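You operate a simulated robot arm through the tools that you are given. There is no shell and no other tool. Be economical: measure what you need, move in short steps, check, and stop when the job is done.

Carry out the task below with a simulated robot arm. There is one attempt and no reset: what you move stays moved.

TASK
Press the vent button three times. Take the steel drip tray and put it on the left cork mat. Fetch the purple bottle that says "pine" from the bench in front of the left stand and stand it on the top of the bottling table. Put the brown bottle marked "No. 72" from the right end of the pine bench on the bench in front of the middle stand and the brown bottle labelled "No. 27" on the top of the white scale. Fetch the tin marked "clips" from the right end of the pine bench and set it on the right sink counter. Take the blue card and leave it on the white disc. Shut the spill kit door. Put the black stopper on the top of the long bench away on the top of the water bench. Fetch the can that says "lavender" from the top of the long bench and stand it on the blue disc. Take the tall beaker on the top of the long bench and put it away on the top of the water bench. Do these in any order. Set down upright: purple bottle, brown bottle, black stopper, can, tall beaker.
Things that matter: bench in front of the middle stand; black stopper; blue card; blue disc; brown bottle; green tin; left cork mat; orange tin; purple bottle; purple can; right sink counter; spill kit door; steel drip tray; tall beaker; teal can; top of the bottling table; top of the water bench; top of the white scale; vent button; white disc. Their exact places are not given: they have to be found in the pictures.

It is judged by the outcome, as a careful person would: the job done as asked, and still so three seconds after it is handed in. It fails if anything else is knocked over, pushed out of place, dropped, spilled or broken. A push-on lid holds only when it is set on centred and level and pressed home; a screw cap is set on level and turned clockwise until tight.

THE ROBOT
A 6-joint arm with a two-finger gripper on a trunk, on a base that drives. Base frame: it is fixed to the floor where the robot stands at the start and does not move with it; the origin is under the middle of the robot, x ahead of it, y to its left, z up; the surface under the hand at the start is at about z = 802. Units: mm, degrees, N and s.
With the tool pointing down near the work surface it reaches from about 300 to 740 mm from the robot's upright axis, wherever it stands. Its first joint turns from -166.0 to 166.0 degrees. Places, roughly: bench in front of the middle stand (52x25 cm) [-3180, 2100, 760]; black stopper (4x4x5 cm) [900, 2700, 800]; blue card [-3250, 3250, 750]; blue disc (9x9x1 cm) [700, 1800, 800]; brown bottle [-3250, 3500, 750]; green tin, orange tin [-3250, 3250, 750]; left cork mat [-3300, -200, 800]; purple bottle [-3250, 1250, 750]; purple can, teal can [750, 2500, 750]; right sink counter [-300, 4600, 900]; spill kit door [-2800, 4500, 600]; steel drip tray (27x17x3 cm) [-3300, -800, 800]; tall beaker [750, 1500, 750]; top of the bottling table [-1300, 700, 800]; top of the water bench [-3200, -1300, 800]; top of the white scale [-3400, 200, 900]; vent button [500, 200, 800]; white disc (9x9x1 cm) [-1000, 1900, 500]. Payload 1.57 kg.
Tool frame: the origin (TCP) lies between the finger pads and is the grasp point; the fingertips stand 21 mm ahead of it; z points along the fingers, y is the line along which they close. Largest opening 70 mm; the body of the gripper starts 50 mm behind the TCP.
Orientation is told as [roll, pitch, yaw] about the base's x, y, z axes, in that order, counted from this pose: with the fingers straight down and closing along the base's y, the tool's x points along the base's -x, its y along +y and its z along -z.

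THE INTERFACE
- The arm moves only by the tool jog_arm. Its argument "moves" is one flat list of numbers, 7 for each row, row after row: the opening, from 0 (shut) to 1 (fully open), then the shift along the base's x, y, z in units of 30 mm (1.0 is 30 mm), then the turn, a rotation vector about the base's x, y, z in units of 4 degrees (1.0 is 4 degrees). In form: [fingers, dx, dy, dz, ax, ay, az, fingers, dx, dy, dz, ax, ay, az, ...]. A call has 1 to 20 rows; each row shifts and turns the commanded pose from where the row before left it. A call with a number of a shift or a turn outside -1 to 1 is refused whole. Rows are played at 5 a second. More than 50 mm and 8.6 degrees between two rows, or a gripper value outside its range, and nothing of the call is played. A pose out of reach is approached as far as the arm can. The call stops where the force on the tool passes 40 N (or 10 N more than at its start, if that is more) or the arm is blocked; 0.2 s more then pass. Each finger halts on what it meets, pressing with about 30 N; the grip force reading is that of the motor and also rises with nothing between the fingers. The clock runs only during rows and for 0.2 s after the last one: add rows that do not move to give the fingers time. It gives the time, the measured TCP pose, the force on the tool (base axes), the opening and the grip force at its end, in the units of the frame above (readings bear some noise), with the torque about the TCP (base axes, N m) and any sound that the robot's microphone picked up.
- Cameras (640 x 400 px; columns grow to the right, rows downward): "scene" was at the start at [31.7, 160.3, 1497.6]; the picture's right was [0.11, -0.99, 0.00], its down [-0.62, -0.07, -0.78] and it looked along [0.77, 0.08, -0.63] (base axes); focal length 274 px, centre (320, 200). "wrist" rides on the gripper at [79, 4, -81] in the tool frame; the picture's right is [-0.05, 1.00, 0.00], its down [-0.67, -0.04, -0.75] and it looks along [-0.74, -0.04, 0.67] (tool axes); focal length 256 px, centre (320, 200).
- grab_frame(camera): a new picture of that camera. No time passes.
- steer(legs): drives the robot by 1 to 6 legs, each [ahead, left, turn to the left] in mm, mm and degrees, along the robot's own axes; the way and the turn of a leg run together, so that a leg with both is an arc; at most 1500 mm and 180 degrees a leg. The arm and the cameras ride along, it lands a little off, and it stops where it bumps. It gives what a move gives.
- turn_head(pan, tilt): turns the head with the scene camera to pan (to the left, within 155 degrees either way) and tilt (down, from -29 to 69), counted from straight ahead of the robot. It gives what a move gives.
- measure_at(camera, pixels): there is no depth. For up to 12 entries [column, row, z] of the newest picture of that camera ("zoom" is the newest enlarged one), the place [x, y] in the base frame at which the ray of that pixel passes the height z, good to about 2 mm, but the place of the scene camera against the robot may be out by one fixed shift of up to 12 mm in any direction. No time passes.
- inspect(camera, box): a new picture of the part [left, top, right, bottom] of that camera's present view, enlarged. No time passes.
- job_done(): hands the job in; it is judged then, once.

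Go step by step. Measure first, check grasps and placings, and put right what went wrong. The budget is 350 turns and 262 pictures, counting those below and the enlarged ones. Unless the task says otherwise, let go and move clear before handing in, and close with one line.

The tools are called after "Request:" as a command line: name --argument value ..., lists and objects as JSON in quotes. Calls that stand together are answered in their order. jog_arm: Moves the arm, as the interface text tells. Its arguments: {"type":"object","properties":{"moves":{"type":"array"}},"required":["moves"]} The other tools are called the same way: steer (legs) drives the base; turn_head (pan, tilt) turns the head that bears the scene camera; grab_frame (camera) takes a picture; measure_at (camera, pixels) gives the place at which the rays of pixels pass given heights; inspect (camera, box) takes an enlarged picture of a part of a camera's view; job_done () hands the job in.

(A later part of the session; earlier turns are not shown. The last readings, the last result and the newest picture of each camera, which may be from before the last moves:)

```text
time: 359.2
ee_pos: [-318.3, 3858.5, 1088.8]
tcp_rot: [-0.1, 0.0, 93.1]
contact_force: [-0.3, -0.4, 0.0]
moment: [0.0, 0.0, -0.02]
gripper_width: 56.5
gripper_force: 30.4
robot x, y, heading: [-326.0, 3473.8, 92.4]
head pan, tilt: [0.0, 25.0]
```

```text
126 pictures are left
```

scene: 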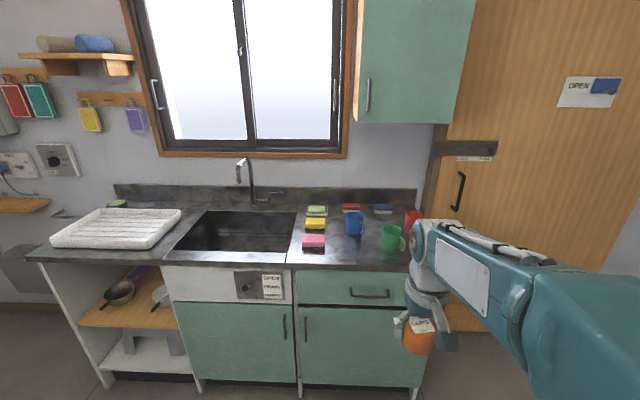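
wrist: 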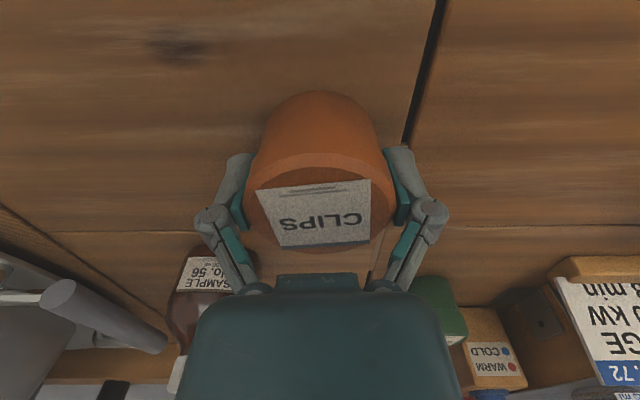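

The right counter has a free spot near (350,250), between the red sponge and green mug. Measuring.

Request:
measure_at --camera "scene" --pixels '[[350, 250, 900], [325, 245, 900], [384, 248, 900], [355, 236, 900], [350, 265, 900], [298, 262, 900], [350, 250, 880]]'

Request:
inspect --camera "scene" --box '[270, 180, 450, 290]'

```text
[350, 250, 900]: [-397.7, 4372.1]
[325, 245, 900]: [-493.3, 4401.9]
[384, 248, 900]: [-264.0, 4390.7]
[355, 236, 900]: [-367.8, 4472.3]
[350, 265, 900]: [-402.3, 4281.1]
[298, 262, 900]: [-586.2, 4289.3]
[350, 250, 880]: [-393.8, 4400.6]
```

```text
3.56 times, centred on (360, 235) of scene
```

zoom: 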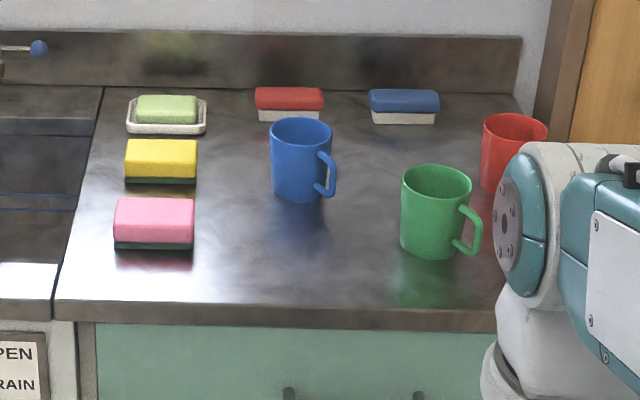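

Target (-400,4365). Drive ahead 430 and left 60.

Request:
steer --legs '[[430, 60, -2.4]]'

Request:
turn_head --pan 0 --tilt 42

Request:
grab_frame --camera "scene"

Request:
grab_frame --camera "wrist"

```text
time: 361.9
ee_pos: [-366.7, 4289.0, 1090.3]
tcp_rot: [0.0, 0.1, 90.6]
contact_force: [-0.3, 0.3, -0.3]
moment: [0.02, -0.02, 0.01]
gripper_width: 56.8
gripper_force: 29.9
robot x, y, heading: [-391.2, 3910.9, 89.9]
head pan, tilt: [0.0, 25.0]
```

```text
time: 362.6
ee_pos: [-367.5, 4290.3, 1091.1]
tcp_rot: [-0.1, 0.1, 90.5]
contact_force: [1.1, 0.6, -0.4]
moment: [-0.01, 0.02, -0.03]
gripper_width: 56.4
gripper_force: 30.2
robot x, y, heading: [-396.7, 3907.0, 89.7]
head pan, tilt: [0.0, 42.0]
```

```text
124 pictures are left
```

scene: 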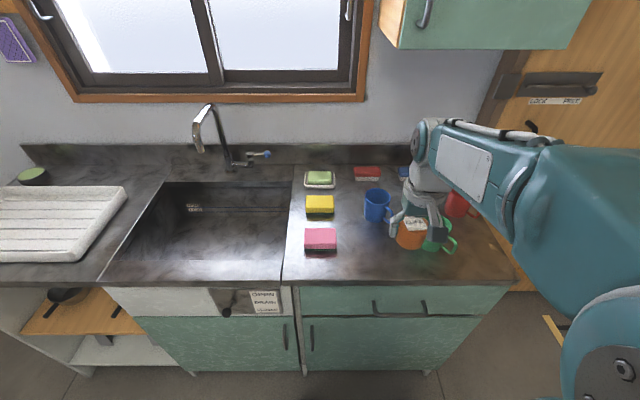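

```text
123 pictures are left
```

wrist: 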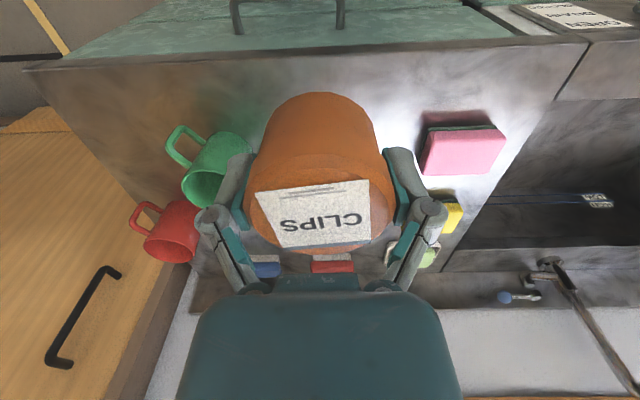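

Request:
measure_at --camera "scene" --pixels '[[337, 248, 900], [425, 248, 900], [377, 222, 900], [375, 280, 900], [378, 256, 900]]'

Request:
measure_at --camera "wrist" --pixels '[[424, 175, 915], [250, 140, 980], [205, 130, 900], [450, 42, 900], [440, 42, 880]]'

```text
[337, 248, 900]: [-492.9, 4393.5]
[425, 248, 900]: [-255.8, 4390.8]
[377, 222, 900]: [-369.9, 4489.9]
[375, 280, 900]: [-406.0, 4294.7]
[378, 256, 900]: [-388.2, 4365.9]
```

```text
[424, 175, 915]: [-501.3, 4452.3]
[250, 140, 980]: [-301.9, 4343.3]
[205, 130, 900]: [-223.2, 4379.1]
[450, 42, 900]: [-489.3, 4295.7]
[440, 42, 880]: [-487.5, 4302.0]
```

Request:
jog_arm --moves '[0, -0.2, 0.8, -0.6, 0, 0, 0, 0, -0.2, 0.8, -0.6, 0, 0, 0, 0, 0, 0.9, -0.6, 0, 0, 0, 0, 0, 0, -0.8, 0, 0, 0, 0, 0, 0, -0.8, 0, 0, 0, 0, 0, 0, -0.6, 0, 0, 0, 0, 0, 0, -0.5, 0, 0, 0, 0, 0, 0, -0.3, 0, 0, 0, 0, 0, 0, 0, 0, 0, 0]'

Request:
inspect --camera "scene" --box '[280, 160, 500, 300]'

```text
time: 364.6
ee_pos: [-378.5, 4366.6, 946.4]
tcp_rot: [-0.2, 0.0, 90.5]
contact_force: [0.5, -1.6, -1.1]
moment: [-0.03, 0.01, 0.01]
gripper_width: 56.8
gripper_force: 30.2
robot x, y, heading: [-396.0, 3906.9, 89.5]
head pan, tilt: [0.0, 42.0]
```

```text
2.86 times, centred on (390, 230) of scene
```

zoom: 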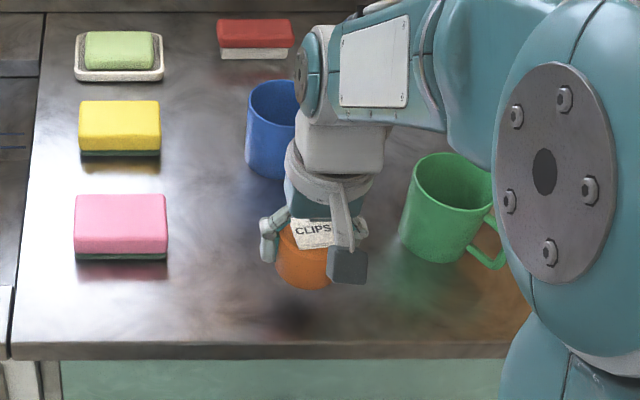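

Request:
jog_arm --moves '[0, 0, 0, -0.2, 0, 0, 0, 0, 0, 0, -0.15, 0, 0, 0, 0, 0, 0, -0.1, 0, 0, 0, 0, 0, 0, -0.1, 0, 0, 0, 0, 0, 0, -0.1, 0, 0, 0, 0, 0, 0, 0, 0, 0, 0]'

```text
time: 366.1
ee_pos: [-380.4, 4365.5, 926.7]
tcp_rot: [-0.2, 0.0, 90.6]
contact_force: [-0.1, -1.5, -1.6]
moment: [-0.02, -0.02, 0.02]
gripper_width: 56.7
gripper_force: 30.6
robot x, y, heading: [-391.1, 3910.6, 89.7]
head pan, tilt: [0.0, 42.0]
```

Request:
jog_arm --moves '[0, 0, 0, -0.12, 0, 0, 0, 0, 0, 0, -0.12, 0, 0, 0, 0, 0, 0, -0.1, 0, 0, 0, 0, 0, 0, -0.1, 0, 0, 0, 0, 0, 0, 0, 0, 0, 0]'

Request:
inspect --camera "scene" --box '[280, 160, 500, 300]'

```text
time: 367.2
ee_pos: [-380.2, 4365.0, 914.4]
tcp_rot: [-0.1, 0.1, 90.5]
contact_force: [0.2, 0.4, -0.4]
moment: [-0.01, -0.02, 0.01]
gripper_width: 56.5
gripper_force: 30.2
robot x, y, heading: [-391.9, 3907.7, 89.5]
head pan, tilt: [0.0, 42.0]
```

```text
2.86 times, centred on (390, 230) of scene
```

zoom: 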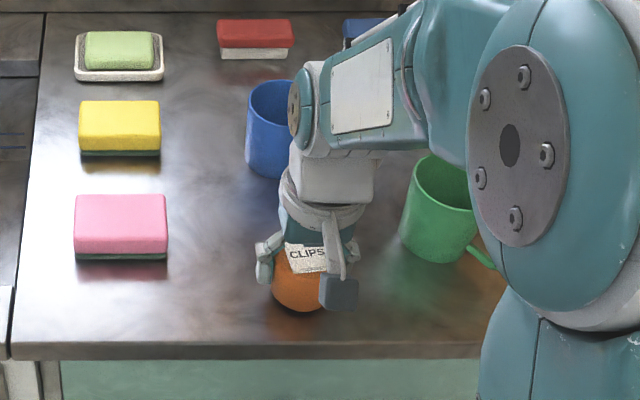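

Request:
jog_arm --moves '[0, 0, 0, -0.12, 0, 0, 0, 0, 0, 0, -0.12, 0, 0, 0, 0, 0, 0, -0.12, 0, 0, 0, 0, 0, 0, -0.1, 0, 0, 0, 0, 0, 0, -0.1, 0, 0, 0, 0, 0, 0, 0, 0, 0, 0]'

```text
time: 368.6
ee_pos: [-379.8, 4366.2, 898.8]
tcp_rot: [-0.2, -0.3, 90.4]
contact_force: [0.4, 2.2, 38.6]
moment: [-0.17, 0.04, -0.02]
gripper_width: 56.9
gripper_force: 30.1
robot x, y, heading: [-395.3, 3910.5, 89.6]
head pan, tilt: [0.0, 42.0]
```

Contact (counter ≈868). Ease up, release, and rise.

Request:
jog_arm --moves '[0, 0, 0, 0.08, 0, 0, 0, 0.9, 0, 0, 0, 0, 0, 0, 1, 0, 0, 0, 0, 0, 0, 1, 0, 0, 0, 0, 0, 0, 1, 0, 0, 0.6, 0, 0, 0, 1, 0, 0, 0.9, 0, 0, 0, 1, 0, 0, 1, 0, 0, 0, 1, 0, 0, 1, 0, 0, 0, 1, 0, -0.5, 1, 0, 0, 0, 1, 0, -0.5, 1, 0, 0, 0, 1, 0, -0.5, 1, 0, 0, 0, 1, 0, -0.5, 1, 0, 0, 0]'

Request:
grab_frame --camera "scene"

```text
time: 371.2
ee_pos: [-380.7, 4303.9, 1123.6]
tcp_rot: [-0.1, 0.1, 90.6]
contact_force: [0.0, -0.4, -0.3]
moment: [0.02, 0.01, 0.0]
gripper_width: 70.0
gripper_force: 0.1
robot x, y, heading: [-393.9, 3908.2, 89.7]
head pan, tilt: [0.0, 42.0]
```

```text
120 pictures are left
```

scene: 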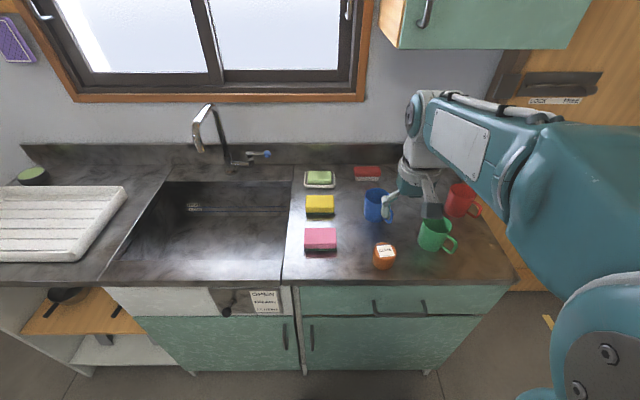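

The tin is placed. Next the spill kit door: back up and strafe left (−x) and look.

Request:
steer --legs '[[-500, 0, 0], [0, 1500, 0], [0, 600, 0]]'

Request:
turn_head --pan 10 --tilt 25

Request:
grab_frame --camera "scene"

```text
time: 384.2
ee_pos: [-2470.6, 3823.8, 1123.9]
tcp_rot: [0.1, 0.1, 90.3]
contact_force: [1.4, -0.3, -0.3]
moment: [-0.02, 0.02, 0.01]
gripper_width: 70.1
gripper_force: 0.1
robot x, y, heading: [-2489.5, 3424.0, 89.4]
head pan, tilt: [0.0, 42.0]
```

```text
time: 385.0
ee_pos: [-2473.4, 3824.2, 1123.6]
tcp_rot: [-0.1, 0.0, 90.2]
contact_force: [0.0, -0.4, -0.2]
moment: [0.02, -0.02, 0.0]
gripper_width: 70.1
gripper_force: 0.0
robot x, y, heading: [-2488.4, 3425.8, 89.3]
head pan, tilt: [10.0, 25.0]
```

```text
119 pictures are left
```

scene: 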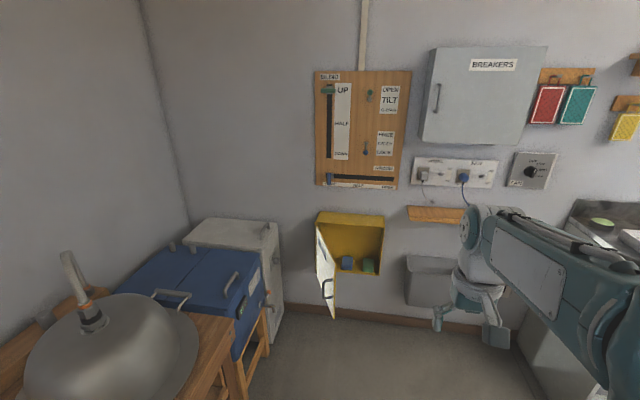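

The yellow spill kit at (350,255) has its door open, hinged on the left. Zooming.

Request:
inspect --camera "scene" --box '[290, 195, 410, 330]'

Request:
measure_at --camera "scene" --pixels '[[284, 305, 0], [440, 325, 0], [408, 310, 0]]'

```text
2.96 times, centred on (350, 262) of scene
```

zoom: 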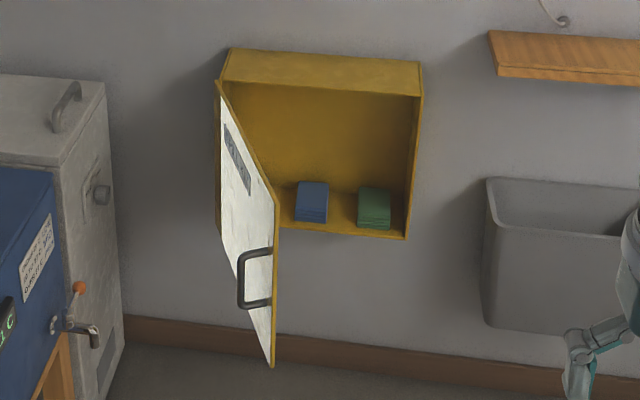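

```text
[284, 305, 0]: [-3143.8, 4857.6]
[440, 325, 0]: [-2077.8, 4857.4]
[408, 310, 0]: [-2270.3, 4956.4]
```

Request:
measure_at --camera "zoom" --pixels '[[217, 80, 700], [217, 80, 500], [277, 200, 700], [277, 200, 500], [272, 366, 500], [272, 366, 300], [257, 278, 600], [257, 278, 400], [421, 94, 700], [421, 94, 500], [406, 238, 600], [406, 238, 400]]'

Request:
steer --legs '[[350, -300, 0]]'

Request:
turn_head --pan 35 --tilt 30

Request:
grab_frame --camera "scene"

```text
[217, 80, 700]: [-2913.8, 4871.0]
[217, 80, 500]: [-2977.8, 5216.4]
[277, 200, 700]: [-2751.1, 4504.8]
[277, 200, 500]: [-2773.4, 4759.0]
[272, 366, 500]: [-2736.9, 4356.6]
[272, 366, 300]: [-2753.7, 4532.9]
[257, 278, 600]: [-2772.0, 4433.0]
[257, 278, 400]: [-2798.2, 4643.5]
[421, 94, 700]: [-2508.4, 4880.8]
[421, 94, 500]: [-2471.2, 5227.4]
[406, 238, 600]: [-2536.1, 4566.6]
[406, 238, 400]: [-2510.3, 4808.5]
```

```text
time: 387.8
ee_pos: [-2168.9, 4172.1, 1124.0]
tcp_rot: [-0.2, 0.0, 90.3]
contact_force: [-0.1, -0.1, 0.5]
moment: [-0.01, 0.02, -0.02]
gripper_width: 70.0
gripper_force: 0.1
robot x, y, heading: [-2182.4, 3776.9, 89.5]
head pan, tilt: [10.0, 25.0]
```

```text
time: 388.7
ee_pos: [-2168.1, 4171.4, 1123.5]
tcp_rot: [-0.1, 0.1, 90.3]
contact_force: [-0.6, 0.1, 0.7]
moment: [-0.02, -0.01, 0.0]
gripper_width: 70.0
gripper_force: 0.0
robot x, y, heading: [-2182.9, 3777.5, 89.3]
head pan, tilt: [35.0, 30.0]
```

```text
117 pictures are left
```

scene: 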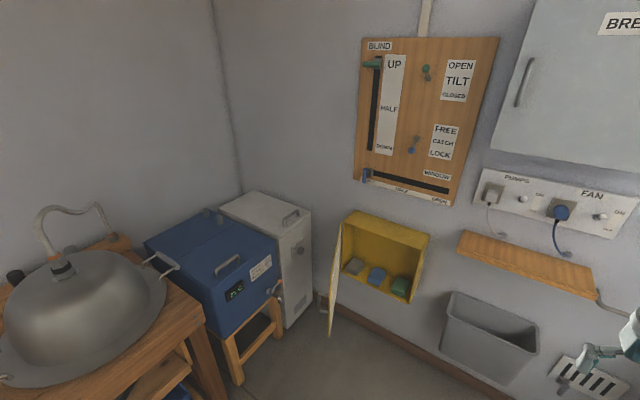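

Request:
inspect --camera "scene" --box '[300, 190, 460, 350]'

```text
2.50 times, centred on (380, 270) of scene
```

zoom: 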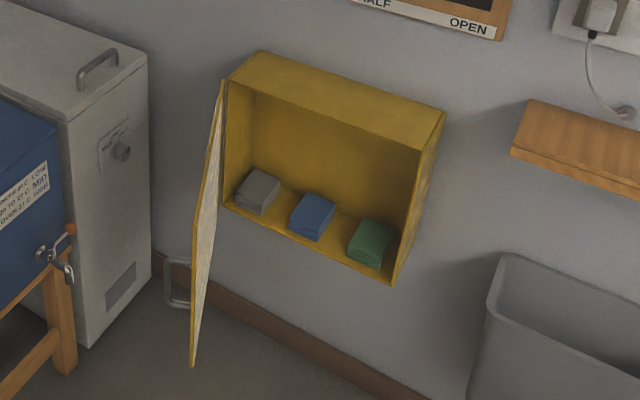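

Request:
measure_at --camera "zoom" --pixels '[[224, 82, 700], [224, 82, 500], [197, 205, 700], [197, 205, 500], [192, 366, 500], [192, 366, 300], [420, 149, 700], [420, 149, 500], [392, 285, 600], [392, 285, 400], [230, 203, 600], [230, 203, 400]]'

```text
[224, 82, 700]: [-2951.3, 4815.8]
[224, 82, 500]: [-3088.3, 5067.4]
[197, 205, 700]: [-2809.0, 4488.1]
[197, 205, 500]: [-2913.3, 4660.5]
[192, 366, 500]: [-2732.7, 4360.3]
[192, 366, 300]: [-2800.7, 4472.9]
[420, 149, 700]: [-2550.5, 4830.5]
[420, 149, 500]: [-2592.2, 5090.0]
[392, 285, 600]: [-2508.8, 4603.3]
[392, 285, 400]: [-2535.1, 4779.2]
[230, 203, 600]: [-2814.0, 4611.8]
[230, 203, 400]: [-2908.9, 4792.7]
```

Triangulated: hinge ≈(-2881,4690), door free edge ≈(-2738,4370), z 484–806, open about 66°. I'll stand at about (-2640,3980) and sweep the door shut with closed fingers at z≈755.

Request:
steer --legs '[[0, 457, 0], [200, 0, 0]]'

Request:
jog_arm --moves '[0, -0.9, 0, -0.4, 0, 0, 0, 0, -0.9, 0, -0.4, 0, 0, 0, 0, -0.9, 0, -0.4, 0, 0, 0, 0, -0.9, 0, -0.4, 0, 0, 0, 0, -0.9, 0, -0.4, 0, 0, 0, 0, -0.9, 0, -0.4, 0, 0, 0, 0, 0, 0, 0, 0, 0, 0]'

Request:
turn_head --pan 10 --tilt 45

Request:
grab_frame --camera "scene"

Request:
grab_frame --camera "wrist"

```text
time: 392.6
ee_pos: [-2622.8, 4374.0, 1123.2]
tcp_rot: [-0.1, 0.1, 90.2]
contact_force: [-0.6, -0.4, -0.4]
moment: [0.02, 0.03, 0.0]
gripper_width: 70.1
gripper_force: 0.0
robot x, y, heading: [-2639.8, 3980.6, 89.5]
head pan, tilt: [35.0, 30.0]
```

```text
time: 394.2
ee_pos: [-2784.5, 4374.9, 1052.0]
tcp_rot: [0.1, 0.2, 90.1]
contact_force: [0.0, -0.9, 0.4]
moment: [-0.01, -0.01, 0.01]
gripper_width: 0.0
gripper_force: 28.2
robot x, y, heading: [-2639.9, 3979.2, 89.6]
head pan, tilt: [35.0, 30.0]
```

```text
time: 395.1
ee_pos: [-2783.9, 4374.5, 1051.9]
tcp_rot: [-0.1, 0.1, 90.1]
contact_force: [0.4, -0.3, 0.6]
moment: [0.0, -0.03, 0.05]
gripper_width: 0.0
gripper_force: 28.9
robot x, y, heading: [-2635.6, 3977.4, 89.5]
head pan, tilt: [10.0, 45.0]
```

```text
115 pictures are left
```

scene: 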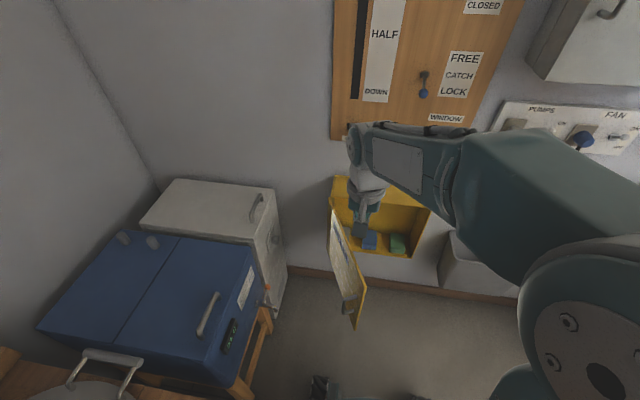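

```text
114 pictures are left
```

wrist: 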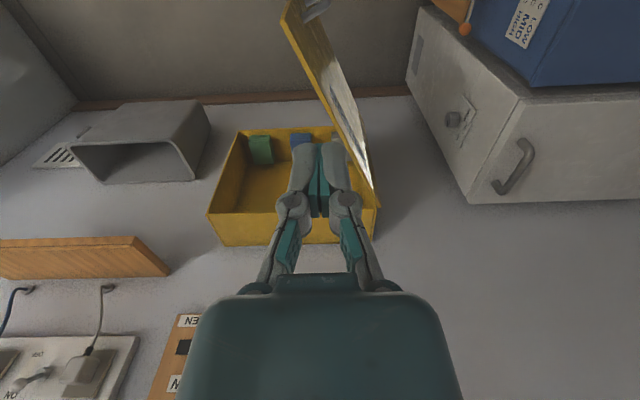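

Request:
measure_at --camera "wrist" --pixels '[[284, 12, 806], [297, 8, 806], [330, 85, 806], [376, 188, 806], [372, 180, 806], [240, 128, 806]]'

Request:
inspect --camera "wrist" --box '[230, 0, 430, 240]'

```text
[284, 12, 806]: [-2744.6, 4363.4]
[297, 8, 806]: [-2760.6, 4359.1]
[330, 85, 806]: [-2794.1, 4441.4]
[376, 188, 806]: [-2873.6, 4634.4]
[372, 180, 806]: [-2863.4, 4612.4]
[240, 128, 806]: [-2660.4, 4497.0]
```

```text
1.67 times, centred on (330, 120) of wrist
```

zoom: 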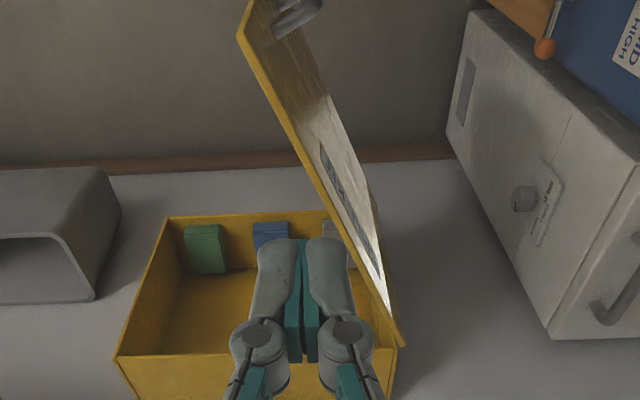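

Geometry confirmed. I'll go left of the door to (-2825,4395) and descend to z 775.

Request:
jog_arm --moves '[0, -0.7, 0.33, 0, 0, 0, 0, 0, -0.67, 0.34, 0, 0, 0, 0, 0, 0, 0, -0.95, 0, 0, 0, 0, 0, 0, -0.95, 0, 0, 0, 0, 0, 0, -0.95, 0, 0, 0, 0, 0, 0, -0.95, 0, 0, 0, 0, 0, 0, -0.95, 0, 0, 0, 0, 0, 0, -0.95, 0, 0, 0, 0, 0, 0, -0.95, 0, 0, 0, 0, 0, 0, -0.95, 0, 0, 0, 0, 0, 0, -0.95, 0, 0, 0, 0, 0, 0, -0.65, 0, 0, 0, 0, 0, 0, 0, 0, 0, 0]'

Request:
grab_frame --camera "wrist"

Request:
grab_frame --camera "scene"

```text
time: 397.9
ee_pos: [-2826.3, 4395.3, 776.0]
tcp_rot: [0.1, 0.1, 90.2]
contact_force: [0.2, 0.0, 0.0]
moment: [0.0, 0.02, 0.03]
gripper_width: 0.2
gripper_force: 28.8
robot x, y, heading: [-2639.9, 3977.7, 89.3]
head pan, tilt: [10.0, 45.0]
```

```text
112 pictures are left
```

wrist: 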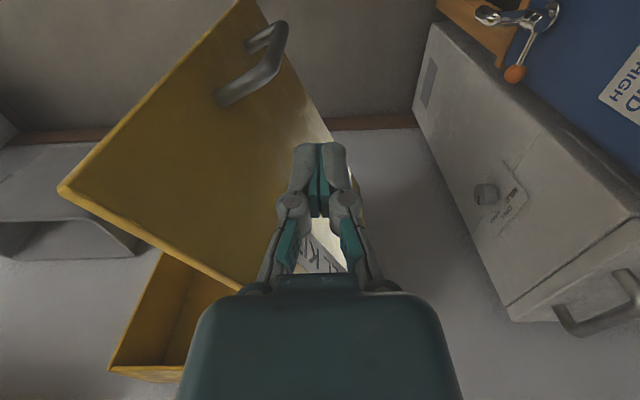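

```text
111 pictures are left
```

scene: 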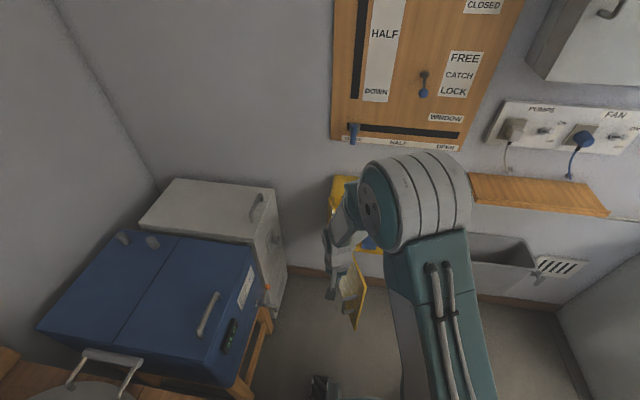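

Fingers are on the outer side of the door. I'll begin the closing arc.

Request:
jog_arm --moves '[0, 0.87, 0.42, 0, 0, 0, 0, 0, 0.87, 0.42, 0, 0, 0, 0, 0, 0.92, 0.42, 0, 0, 0, 0, 0, 0.87, 0.51, 0, 0, 0, 0, 0, 0.81, 0.61, 0, 0, 0, 0, 0, 0.75, 0.69, 0, 0, 0, 0, 0, 0, 0, 0, 0, 0, 0]'

Request:
grab_frame --camera "wrist"

```text
time: 399.5
ee_pos: [-2671.5, 4486.7, 776.1]
tcp_rot: [-0.1, 0.1, 90.1]
contact_force: [-0.7, -0.3, -0.1]
moment: [0.03, -0.01, 0.05]
gripper_width: 0.1
gripper_force: 28.6
robot x, y, heading: [-2638.7, 3977.5, 89.6]
head pan, tilt: [10.0, 45.0]
```

```text
110 pictures are left
```

wrist: 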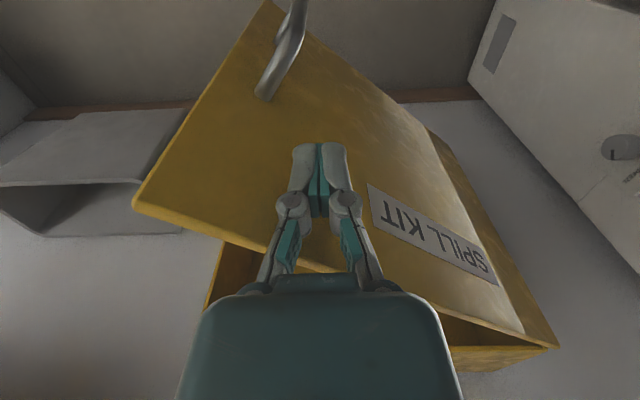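

The door is moving with the fingers. I'll continue the arc to closure.

Request:
jog_arm --moves '[0, 0.67, 0.76, 0, 0, 0, 0, 0, 0.59, 0.83, 0, 0, 0, 0, 0, 0.5, 0.88, 0, 0, 0, 0, 0, 0.4, 0.93, 0, 0, 0, 0, 0, 0.3, 0.97, 0, 0, 0, 0, 0, 0.2, 1, 0, 0, 0, 0, 0, 0, 0, 0, 0, 0, 0]'

Request:
grab_frame --camera "wrist"

```text
time: 401.1
ee_pos: [-2590.8, 4648.9, 775.1]
tcp_rot: [0.0, 0.1, 90.2]
contact_force: [-0.6, -0.5, -0.7]
moment: [0.01, 0.01, -0.01]
gripper_width: 0.0
gripper_force: 28.8
robot x, y, heading: [-2641.2, 3979.1, 89.3]
head pan, tilt: [10.0, 45.0]
```

```text
109 pictures are left
```

wrist: 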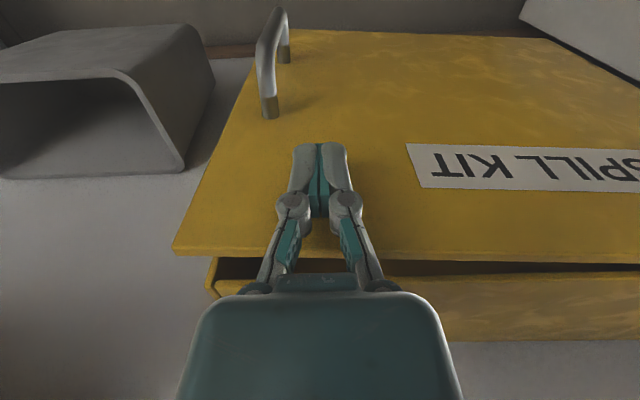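

Nearly shut. Final press in +y in small steps.

Request:
jog_arm --moves '[0, 0, 0.4, 0, 0, 0, 0, 0, 0, 0.4, 0, 0, 0, 0, 0, 0, 0.2, 0, 0, 0, 0, 0, 0, 0.2, 0, 0, 0, 0, 0, 0, 0.15, 0, 0, 0, 0, 0, 0, 0.15, 0, 0, 0, 0, 0, 0, 0.15, 0, 0, 0, 0, 0, 0, 0.15, 0, 0, 0, 0, 0, 0, 0, 0, 0, 0, 0]'

Request:
grab_frame --camera "wrist"

```text
time: 402.4
ee_pos: [-2593.3, 4684.0, 775.2]
tcp_rot: [0.1, 1.1, 90.1]
contact_force: [-0.5, -12.1, 5.8]
moment: [0.24, -0.11, 0.05]
gripper_width: 6.2
gripper_force: 28.8
robot x, y, heading: [-2637.2, 3974.9, 89.3]
head pan, tilt: [10.0, 45.0]
stopped in row 6: the force on the tool passed its limit at 49 N (the readings are from after the stop); the commanded pose is now the measured one
```

```text
108 pictures are left
```

wrist: 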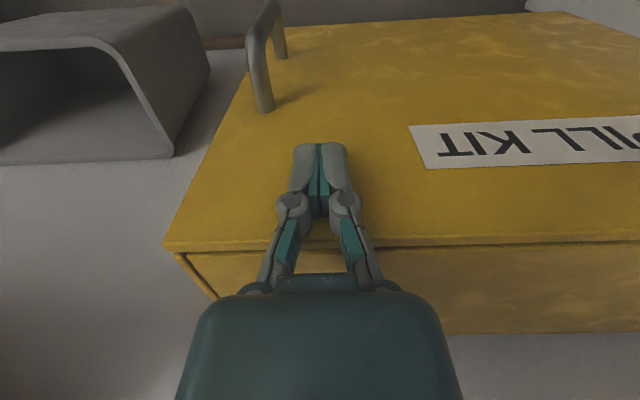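

The door looks flush. I'll back off and check it stays shut.

Request:
jog_arm --moves '[0, 0, -0.6, 0, 0, -0.27, 0, 0, 0, -0.8, 0, 0, 0, 0, 0, 0, -0.9, 0.5, 0, 0, 0, 0, 0, -0.9, 0.9, 0, 0, 0, 0, 0, -0.9, 0.9, 0, 0, 0, 0, 0, -0.9, 0.9, 0, 0, 0, 0, 0, -0.9, 0.9, 0, 0, 0, 0, 0, -0.9, 0.9, 0, 0, 0, 0, 0, -0.9, 0.9, 0, 0, 0, 0, 0, -0.9, 0.9, 0, 0, 0, 0, 0, -0.9, 0.9, 0, 0, 0, 0, 0, -0.3, 0.9, 0, 0, 0, 0, 0, 0, 0.9, 0, 0, 0]'

Request:
turn_head --pan 0 --tilt 40

Request:
grab_frame --camera "wrist"

Request:
grab_frame --camera "scene"

```text
time: 405.1
ee_pos: [-2591.4, 4390.5, 1061.3]
tcp_rot: [-1.2, 0.8, 90.0]
contact_force: [0.0, 0.2, -0.3]
moment: [0.0, -0.02, -0.02]
gripper_width: 0.0
gripper_force: 28.3
robot x, y, heading: [-2641.4, 3978.2, 89.4]
head pan, tilt: [10.0, 45.0]
```

```text
time: 405.9
ee_pos: [-2592.3, 4391.1, 1060.0]
tcp_rot: [-1.1, 0.9, 90.0]
contact_force: [0.5, -0.1, 0.2]
moment: [0.0, -0.02, -0.01]
gripper_width: 0.1
gripper_force: 29.1
robot x, y, heading: [-2637.5, 3979.6, 89.1]
head pan, tilt: [0.0, 40.0]
```

```text
107 pictures are left
```

wrist: 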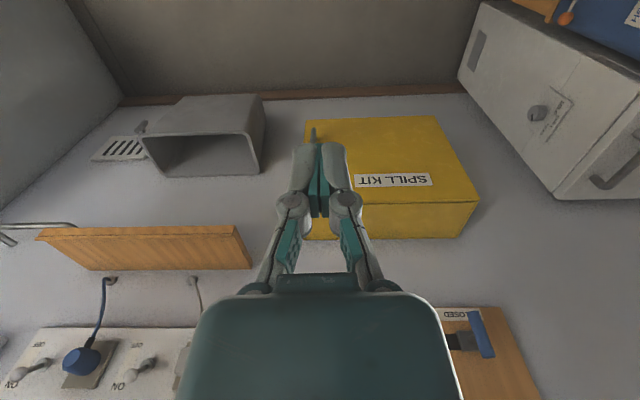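

```text
106 pictures are left
```

scene: 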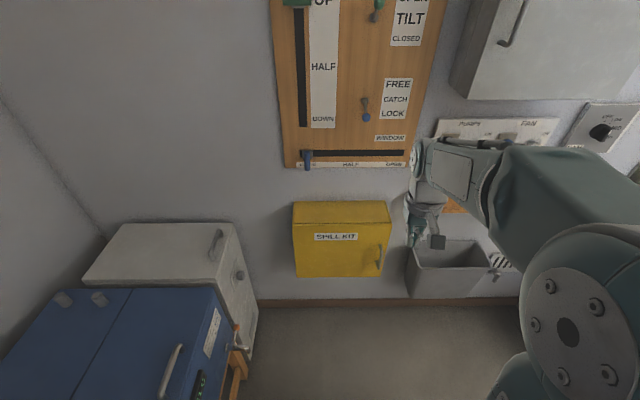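

The spill kit is shut. Next the blue card: back up, turn to face the pine bench at y≈3270, straightening the hand too.

Request:
jog_arm --moves '[0.5, 0, -0.5, 0.9, 0.2, 0.3, 0, 0.5, 0, -0.5, 0.9, 0, 0, 0]'

Request:
steer --legs '[[-580, 0, 0], [-60, 0, 90], [0, 150, 0]]'

Request:
turn_head --pan 0 --tilt 40

Request:
grab_frame --camera "scene"

Request:
grab_frame --camera "wrist"

```text
time: 406.5
ee_pos: [-2592.1, 4360.7, 1114.0]
tcp_rot: [0.0, 0.0, 90.0]
contact_force: [-0.3, 0.1, 0.7]
moment: [0.01, -0.02, 0.02]
gripper_width: 34.9
gripper_force: 0.1
robot x, y, heading: [-2637.5, 3975.7, 89.3]
head pan, tilt: [0.0, 40.0]
```

```text
time: 414.6
ee_pos: [-2993.0, 3263.1, 1114.3]
tcp_rot: [0.2, 0.1, 179.9]
contact_force: [0.1, -0.9, -0.3]
moment: [0.02, 0.0, -0.01]
gripper_width: 35.1
gripper_force: 0.0
robot x, y, heading: [-2610.6, 3213.8, 178.9]
head pan, tilt: [0.0, 40.0]
```

```text
time: 415.2
ee_pos: [-2992.6, 3267.0, 1114.4]
tcp_rot: [0.1, 0.0, 179.9]
contact_force: [-0.9, -0.4, -0.4]
moment: [-0.04, -0.02, -0.01]
gripper_width: 35.1
gripper_force: 0.2
robot x, y, heading: [-2610.4, 3215.2, 179.3]
head pan, tilt: [0.0, 40.0]
```

```text
105 pictures are left
```

scene: 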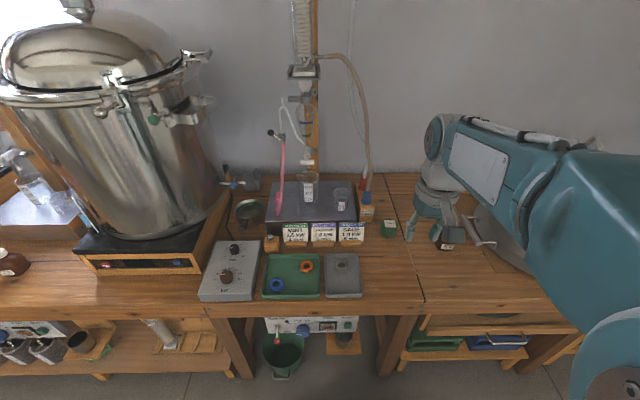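

```text
104 pictures are left
```

wrist: 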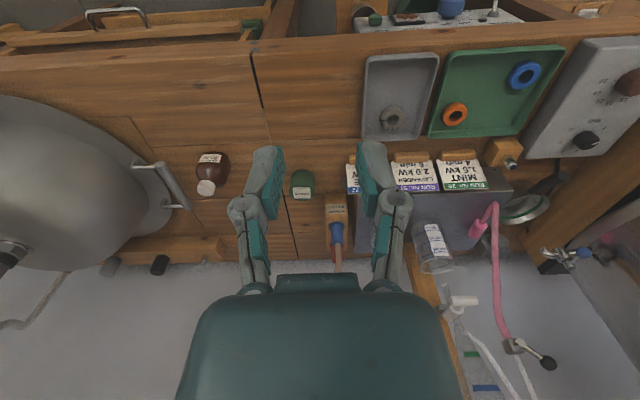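

Request:
inspect --camera "scene" --box '[260, 190, 420, 300]'

Request:
inspect --camera "wrist" --box '[320, 120, 520, 250]'

```text
3.64 times, centred on (340, 245) of scene
```

zoom: 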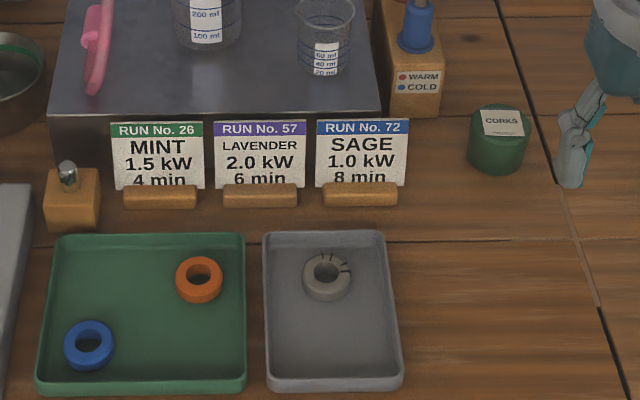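

```text
3.08 times, centred on (420, 185) of wrist
```

zoom: 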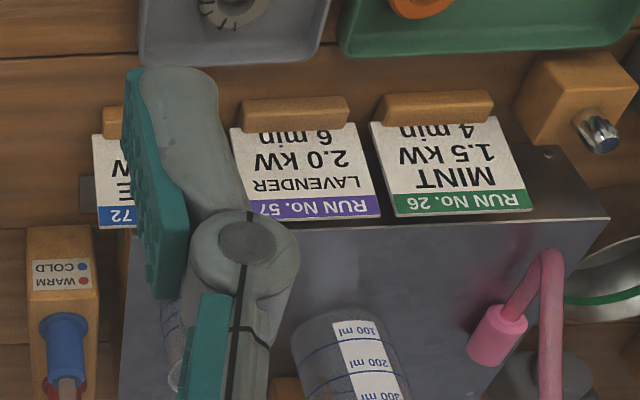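

Request:
measure_at --camera "wrist" --pixels '[[489, 188, 780], [489, 188, 820], [489, 188, 860], [444, 190, 820], [440, 190, 820], [399, 191, 820]]'

Request:
measure_at --camera "scene" --pixels '[[282.6, 224.4, 780], [282.6, 224.4, 820], [282.6, 224.4, 860], [333.7, 223, 820], [359.2, 223, 820], [333.7, 223, 840], [359.2, 223, 840], [330.5, 224, 820]]'

Request:
measure_at --camera "scene" --pixels '[[340, 244, 765], [361, 243, 765], [340, 245, 755], [326, 213, 800], [363, 232, 800]]'

```text
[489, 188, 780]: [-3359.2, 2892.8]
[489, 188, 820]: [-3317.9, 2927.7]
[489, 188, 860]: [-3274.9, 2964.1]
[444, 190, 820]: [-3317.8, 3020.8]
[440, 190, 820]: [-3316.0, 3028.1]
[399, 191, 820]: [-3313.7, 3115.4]
```

```text
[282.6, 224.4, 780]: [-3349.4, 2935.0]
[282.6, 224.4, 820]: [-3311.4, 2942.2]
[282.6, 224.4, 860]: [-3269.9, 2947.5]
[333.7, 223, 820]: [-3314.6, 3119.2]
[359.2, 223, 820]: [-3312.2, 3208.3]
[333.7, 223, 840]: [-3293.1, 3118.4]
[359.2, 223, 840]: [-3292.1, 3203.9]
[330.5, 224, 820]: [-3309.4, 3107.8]
```

```text
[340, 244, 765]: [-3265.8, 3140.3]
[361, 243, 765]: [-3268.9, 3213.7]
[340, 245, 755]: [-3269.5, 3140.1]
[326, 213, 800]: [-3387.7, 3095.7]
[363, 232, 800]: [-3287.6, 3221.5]
```

SAGE (blue) card: top edge ≈z 830 at x≈-3303, y 3119–3206, leaning back ~20° in its block. I'll turn the hand 90° and hover above it to see the lean from the side.

Request:
jog_arm --moves '[0.5, -0.4, -0.17, -0.2, 0, 0, 1, 0.5, -0.4, -0.17, -0.2, 0, 0, 1, 0.5, -0.4, -0.17, -0.2, 0, 0, 1, 0.5, -0.4, -0.17, -0.2, 0, 0, 1, 0.5, -0.4, -0.17, -0.2, 0, 0, 1, 0.5, -0.4, -0.17, -0.2, 0, 0, 1, 0.5, -0.4, -0.17, -0.2, 0, 0, 1, 0.5, -0.4, -0.17, -0.2, 0, 0, 1, 0.5, -0.4, -0.17, -0.2, 0, 0, 1, 0.5, -0.4, -0.17, -0.2, 0, 0, 1, 0.5, -0.4, -0.17, -0.2, 0, 0, 1, 0.5, -0.4, -0.17, -0.2, 0, 0, 1, 0.5, -0.4, -0.17, -0.2, 0, 0, 1, 0.5, -0.4, -0.17, -0.2, 0, 0, 1, 0.5, -0.4, -0.17, -0.2, 0, 0, 1, 0.5, -0.4, -0.17, -0.2, 0, 0, 1, 0.5, -0.4, -0.17, -0.2, 0, 0, 1, 0.5, -0.4, -0.17, -0.2, 0, 0, 1, 0.5, -0.4, -0.17, -0.2, 0, 0, 1, 0.5, -0.4, -0.17, -0.2, 0, 0, 1]'

Request:
jog_arm --moves '[0.5, -0.5, 0, -0.3, 0, 0, 1, 0.5, -0.5, 0, -0.3, 0, 0, 1, 0.5, -0.5, 0, -0.3, 0, 0, 0.5, 0.5, 0, 0, 0, 0, 0, 0]'

Request:
grab_frame --camera "wrist"

Request:
grab_frame --camera "scene"

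```text
time: 419.4
ee_pos: [-3233.4, 3155.4, 993.9]
tcp_rot: [0.2, 0.0, -100.0]
contact_force: [0.8, 0.1, 0.6]
moment: [0.02, -0.04, -0.01]
gripper_width: 34.9
gripper_force: 0.0
robot x, y, heading: [-2613.4, 3214.4, 179.2]
head pan, tilt: [0.0, 40.0]
```

```text
time: 420.4
ee_pos: [-3278.8, 3154.8, 965.2]
tcp_rot: [0.1, 0.0, -90.1]
contact_force: [0.0, 0.6, 0.1]
moment: [0.02, 0.02, 0.01]
gripper_width: 35.0
gripper_force: 0.0
robot x, y, heading: [-2610.3, 3216.7, 179.2]
head pan, tilt: [0.0, 40.0]
```

```text
101 pictures are left
```

wrist: 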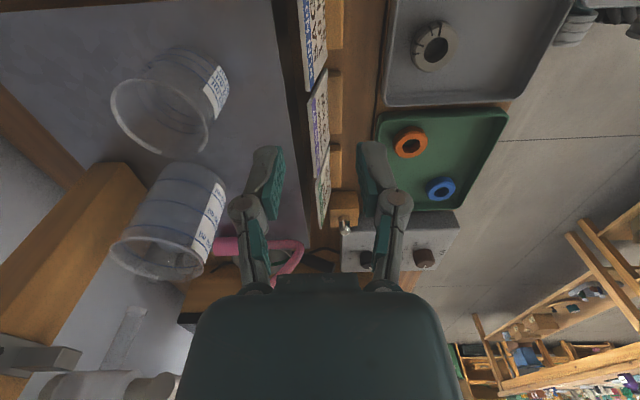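

```text
100 pictures are left
```

scene: 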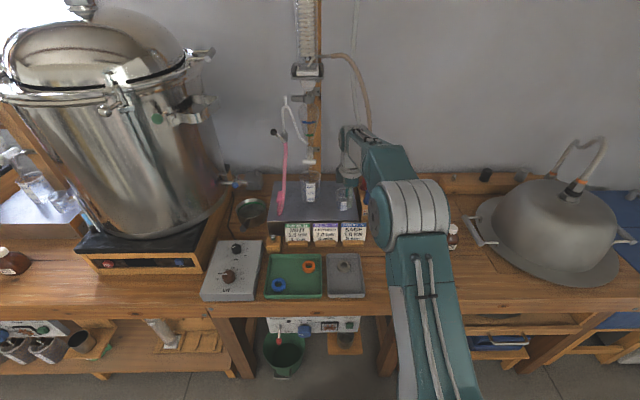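

Request:
inspect --camera "wrist" --box '[240, 0, 400, 130]'

Request:
measure_at --camera "wrist" --pixels '[[304, 40, 825], [304, 40, 835], [307, 90, 830], [329, 40, 775], [277, 60, 800], [286, 100, 800], [225, 80, 850]]'

```text
3.08 times, centred on (320, 65) of wrist
```

zoom: 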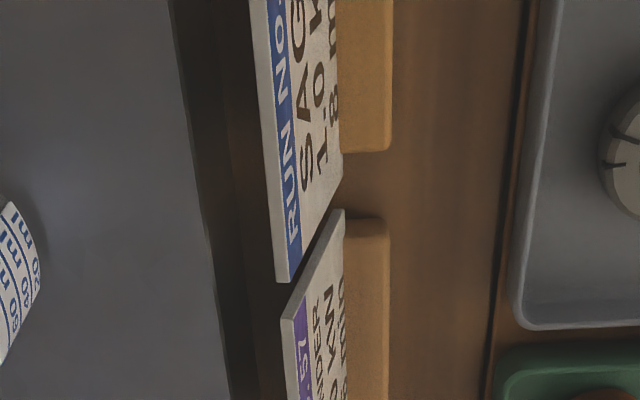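

```text
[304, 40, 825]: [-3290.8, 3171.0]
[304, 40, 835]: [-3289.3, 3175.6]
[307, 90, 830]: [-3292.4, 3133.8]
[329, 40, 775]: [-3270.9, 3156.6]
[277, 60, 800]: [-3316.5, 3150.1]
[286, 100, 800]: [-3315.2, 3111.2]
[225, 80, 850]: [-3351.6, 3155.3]
```

The card leans ~20°, top ≈(-3291, z 830), near end y≈3133. I'll tilt the hand 20° to match, approach at y≈3190 (clear of the small beaker), and look.

Request:
jog_arm --moves '[0.35, 0, 0.4, -0.2, 0, -1, 0, 0.35, -0.2, 0.4, -0.3, 0, -1, 0, 0.35, -0.3, 0.4, -0.4, 0, -1, 0, 0.35, -0.3, 0, -0.6, 0, -1, 0, 0.35, -0.3, 0, -0.6, 0, -1, 0, 0.35, 0, 0, 0, 0, 0, 0]'

Request:
grab_frame --camera "wrist"

Request:
inspect --camera "scene" --box '[280, 160, 440, 280]'

```text
time: 421.8
ee_pos: [-3286.8, 3193.9, 900.9]
tcp_rot: [20.2, 0.0, -90.1]
contact_force: [0.3, 0.6, 1.0]
moment: [-0.04, -0.04, 0.02]
gripper_width: 24.5
gripper_force: 0.1
out of reach, approached as far as the arm can: row 4, 5
robot x, y, heading: [-2610.4, 3212.5, 178.9]
head pan, tilt: [0.0, 40.0]
```

```text
98 pictures are left
```

wrist: 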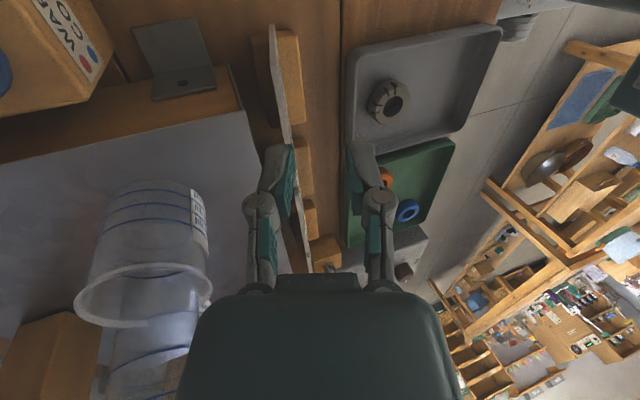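

```text
3.33 times, centred on (360, 220) of scene
```

zoom: 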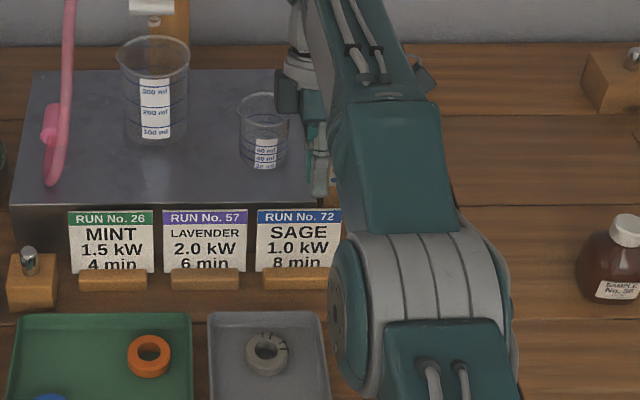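

Out of reach there; I'll retract the arm 90 mm, drive 85 mm closer, and look again.

Request:
jog_arm --moves '[0.35, 1, 0, 0.3, 0, 0, 0, 0.35, 1, 0, 0.3, 0, 0, 0, 0.35, 0.9, 0, 0, 0, 0, 0, 0.35, 0, 0, 0, 0, 0, 0]'

Request:
steer --legs '[[85, 0, 0]]'

Request:
grab_frame --camera "wrist"

```text
time: 422.8
ee_pos: [-3198.7, 3192.3, 919.9]
tcp_rot: [20.1, -0.1, -90.1]
contact_force: [0.0, 0.2, 0.3]
moment: [-0.01, 0.02, 0.01]
gripper_width: 24.7
gripper_force: 0.0
robot x, y, heading: [-2609.8, 3215.7, 178.8]
head pan, tilt: [0.0, 40.0]
```

```text
time: 423.8
ee_pos: [-3284.1, 3193.3, 918.4]
tcp_rot: [20.1, 0.0, -90.0]
contact_force: [0.0, 0.1, -0.5]
moment: [0.0, 0.01, 0.07]
gripper_width: 24.7
gripper_force: 0.1
robot x, y, heading: [-2697.1, 3214.8, 179.1]
head pan, tilt: [0.0, 40.0]
```

```text
96 pictures are left
```

wrist: 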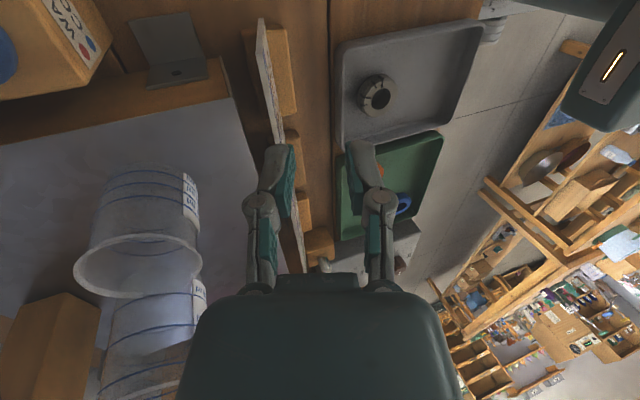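

Request:
measure_at --camera "wrist" --pixels '[[260, 20, 830], [268, 80, 830], [275, 138, 830], [268, 80, 815], [290, 105, 765], [203, 250, 860]]'

Request:
inspect --camera "wrist" --box '[200, 0, 380, 180]'

```text
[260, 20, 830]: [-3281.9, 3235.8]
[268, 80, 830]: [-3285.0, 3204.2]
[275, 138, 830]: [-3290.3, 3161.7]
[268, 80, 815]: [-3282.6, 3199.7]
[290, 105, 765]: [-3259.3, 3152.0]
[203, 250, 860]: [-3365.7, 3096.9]
```

```text
2.22 times, centred on (290, 90) of wrist
```

zoom: 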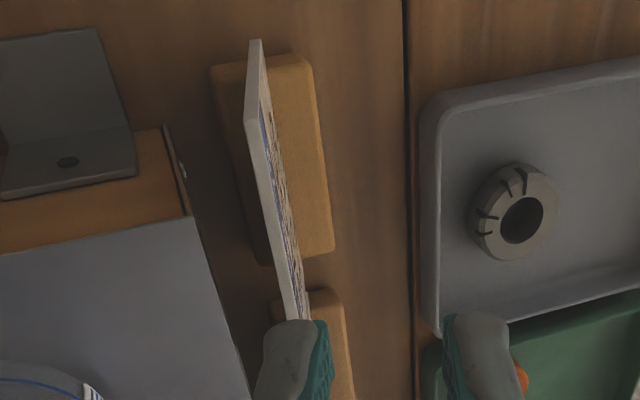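

Request:
jog_arm --moves '[0.35, -0.35, 0, -0.5, 0, 0, 0, 0.35, -0.37, 0, -0.65, 0, 0, 0, 0.35, 0, 0, 0, 0, 0, 0]'

Request:
grab_frame --camera "wrist"

Request:
inspect --camera "wrist" --box '[220, 40, 420, 240]'

```text
time: 424.6
ee_pos: [-3304.9, 3193.0, 883.3]
tcp_rot: [19.9, -0.1, -89.9]
contact_force: [-0.4, 0.2, -0.6]
moment: [-0.01, 0.01, 0.02]
gripper_width: 24.5
gripper_force: 0.1
robot x, y, heading: [-2697.9, 3216.0, 179.2]
head pan, tilt: [0.0, 40.0]
```

```text
94 pictures are left
```

wrist: 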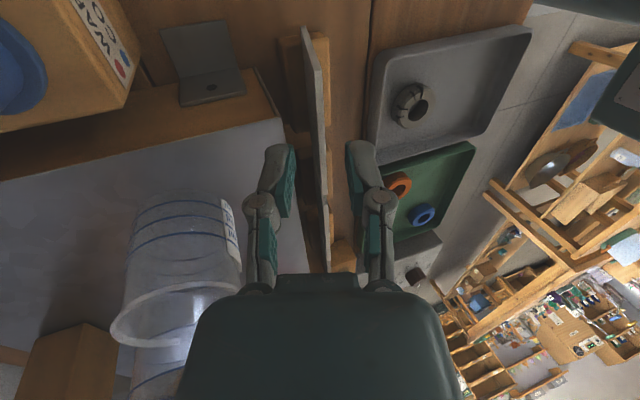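

```text
2.00 times, centred on (320, 140) of wrist
```

zoom: 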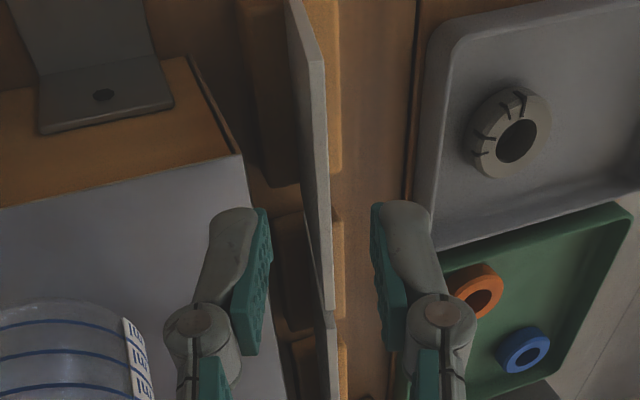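

The card is centred between the fingers. Approach along the card's plane and close.

Request:
jog_arm --moves '[0.35, 0.22, 0, -0.6, 0, 0, 0, 0.35, 0.22, 0, -0.6, 0, 0, 0, 0.35, 0.2, 0, -0.55, 0, 0, 0, 0.35, 0, 0, 0, 0, 0, 0]'

Request:
inspect --camera "wrist" --box '[220, 40, 420, 240]'

```text
time: 425.2
ee_pos: [-3298.1, 3192.2, 862.1]
tcp_rot: [18.6, -0.2, -90.0]
contact_force: [-2.3, 1.1, 3.9]
moment: [0.0, 0.11, -0.04]
gripper_width: 26.4
gripper_force: 0.8
robot x, y, heading: [-2697.0, 3214.4, 179.1]
head pan, tilt: [0.0, 40.0]
stopped in row 2: the force on the tool passed its limit at 52 N (the readings are from after the stop); the commanded pose is now the measured one
```

```text
2.00 times, centred on (320, 140) of wrist
```

zoom: 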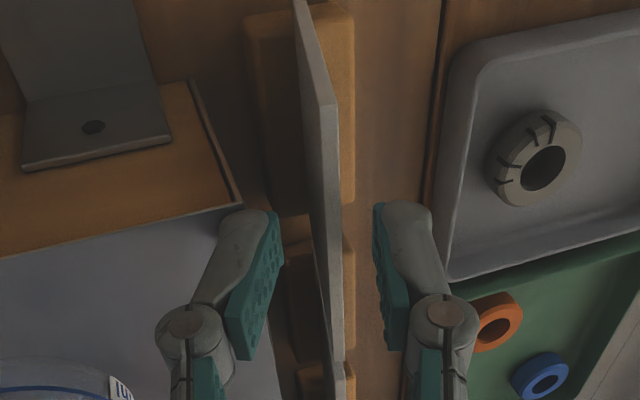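

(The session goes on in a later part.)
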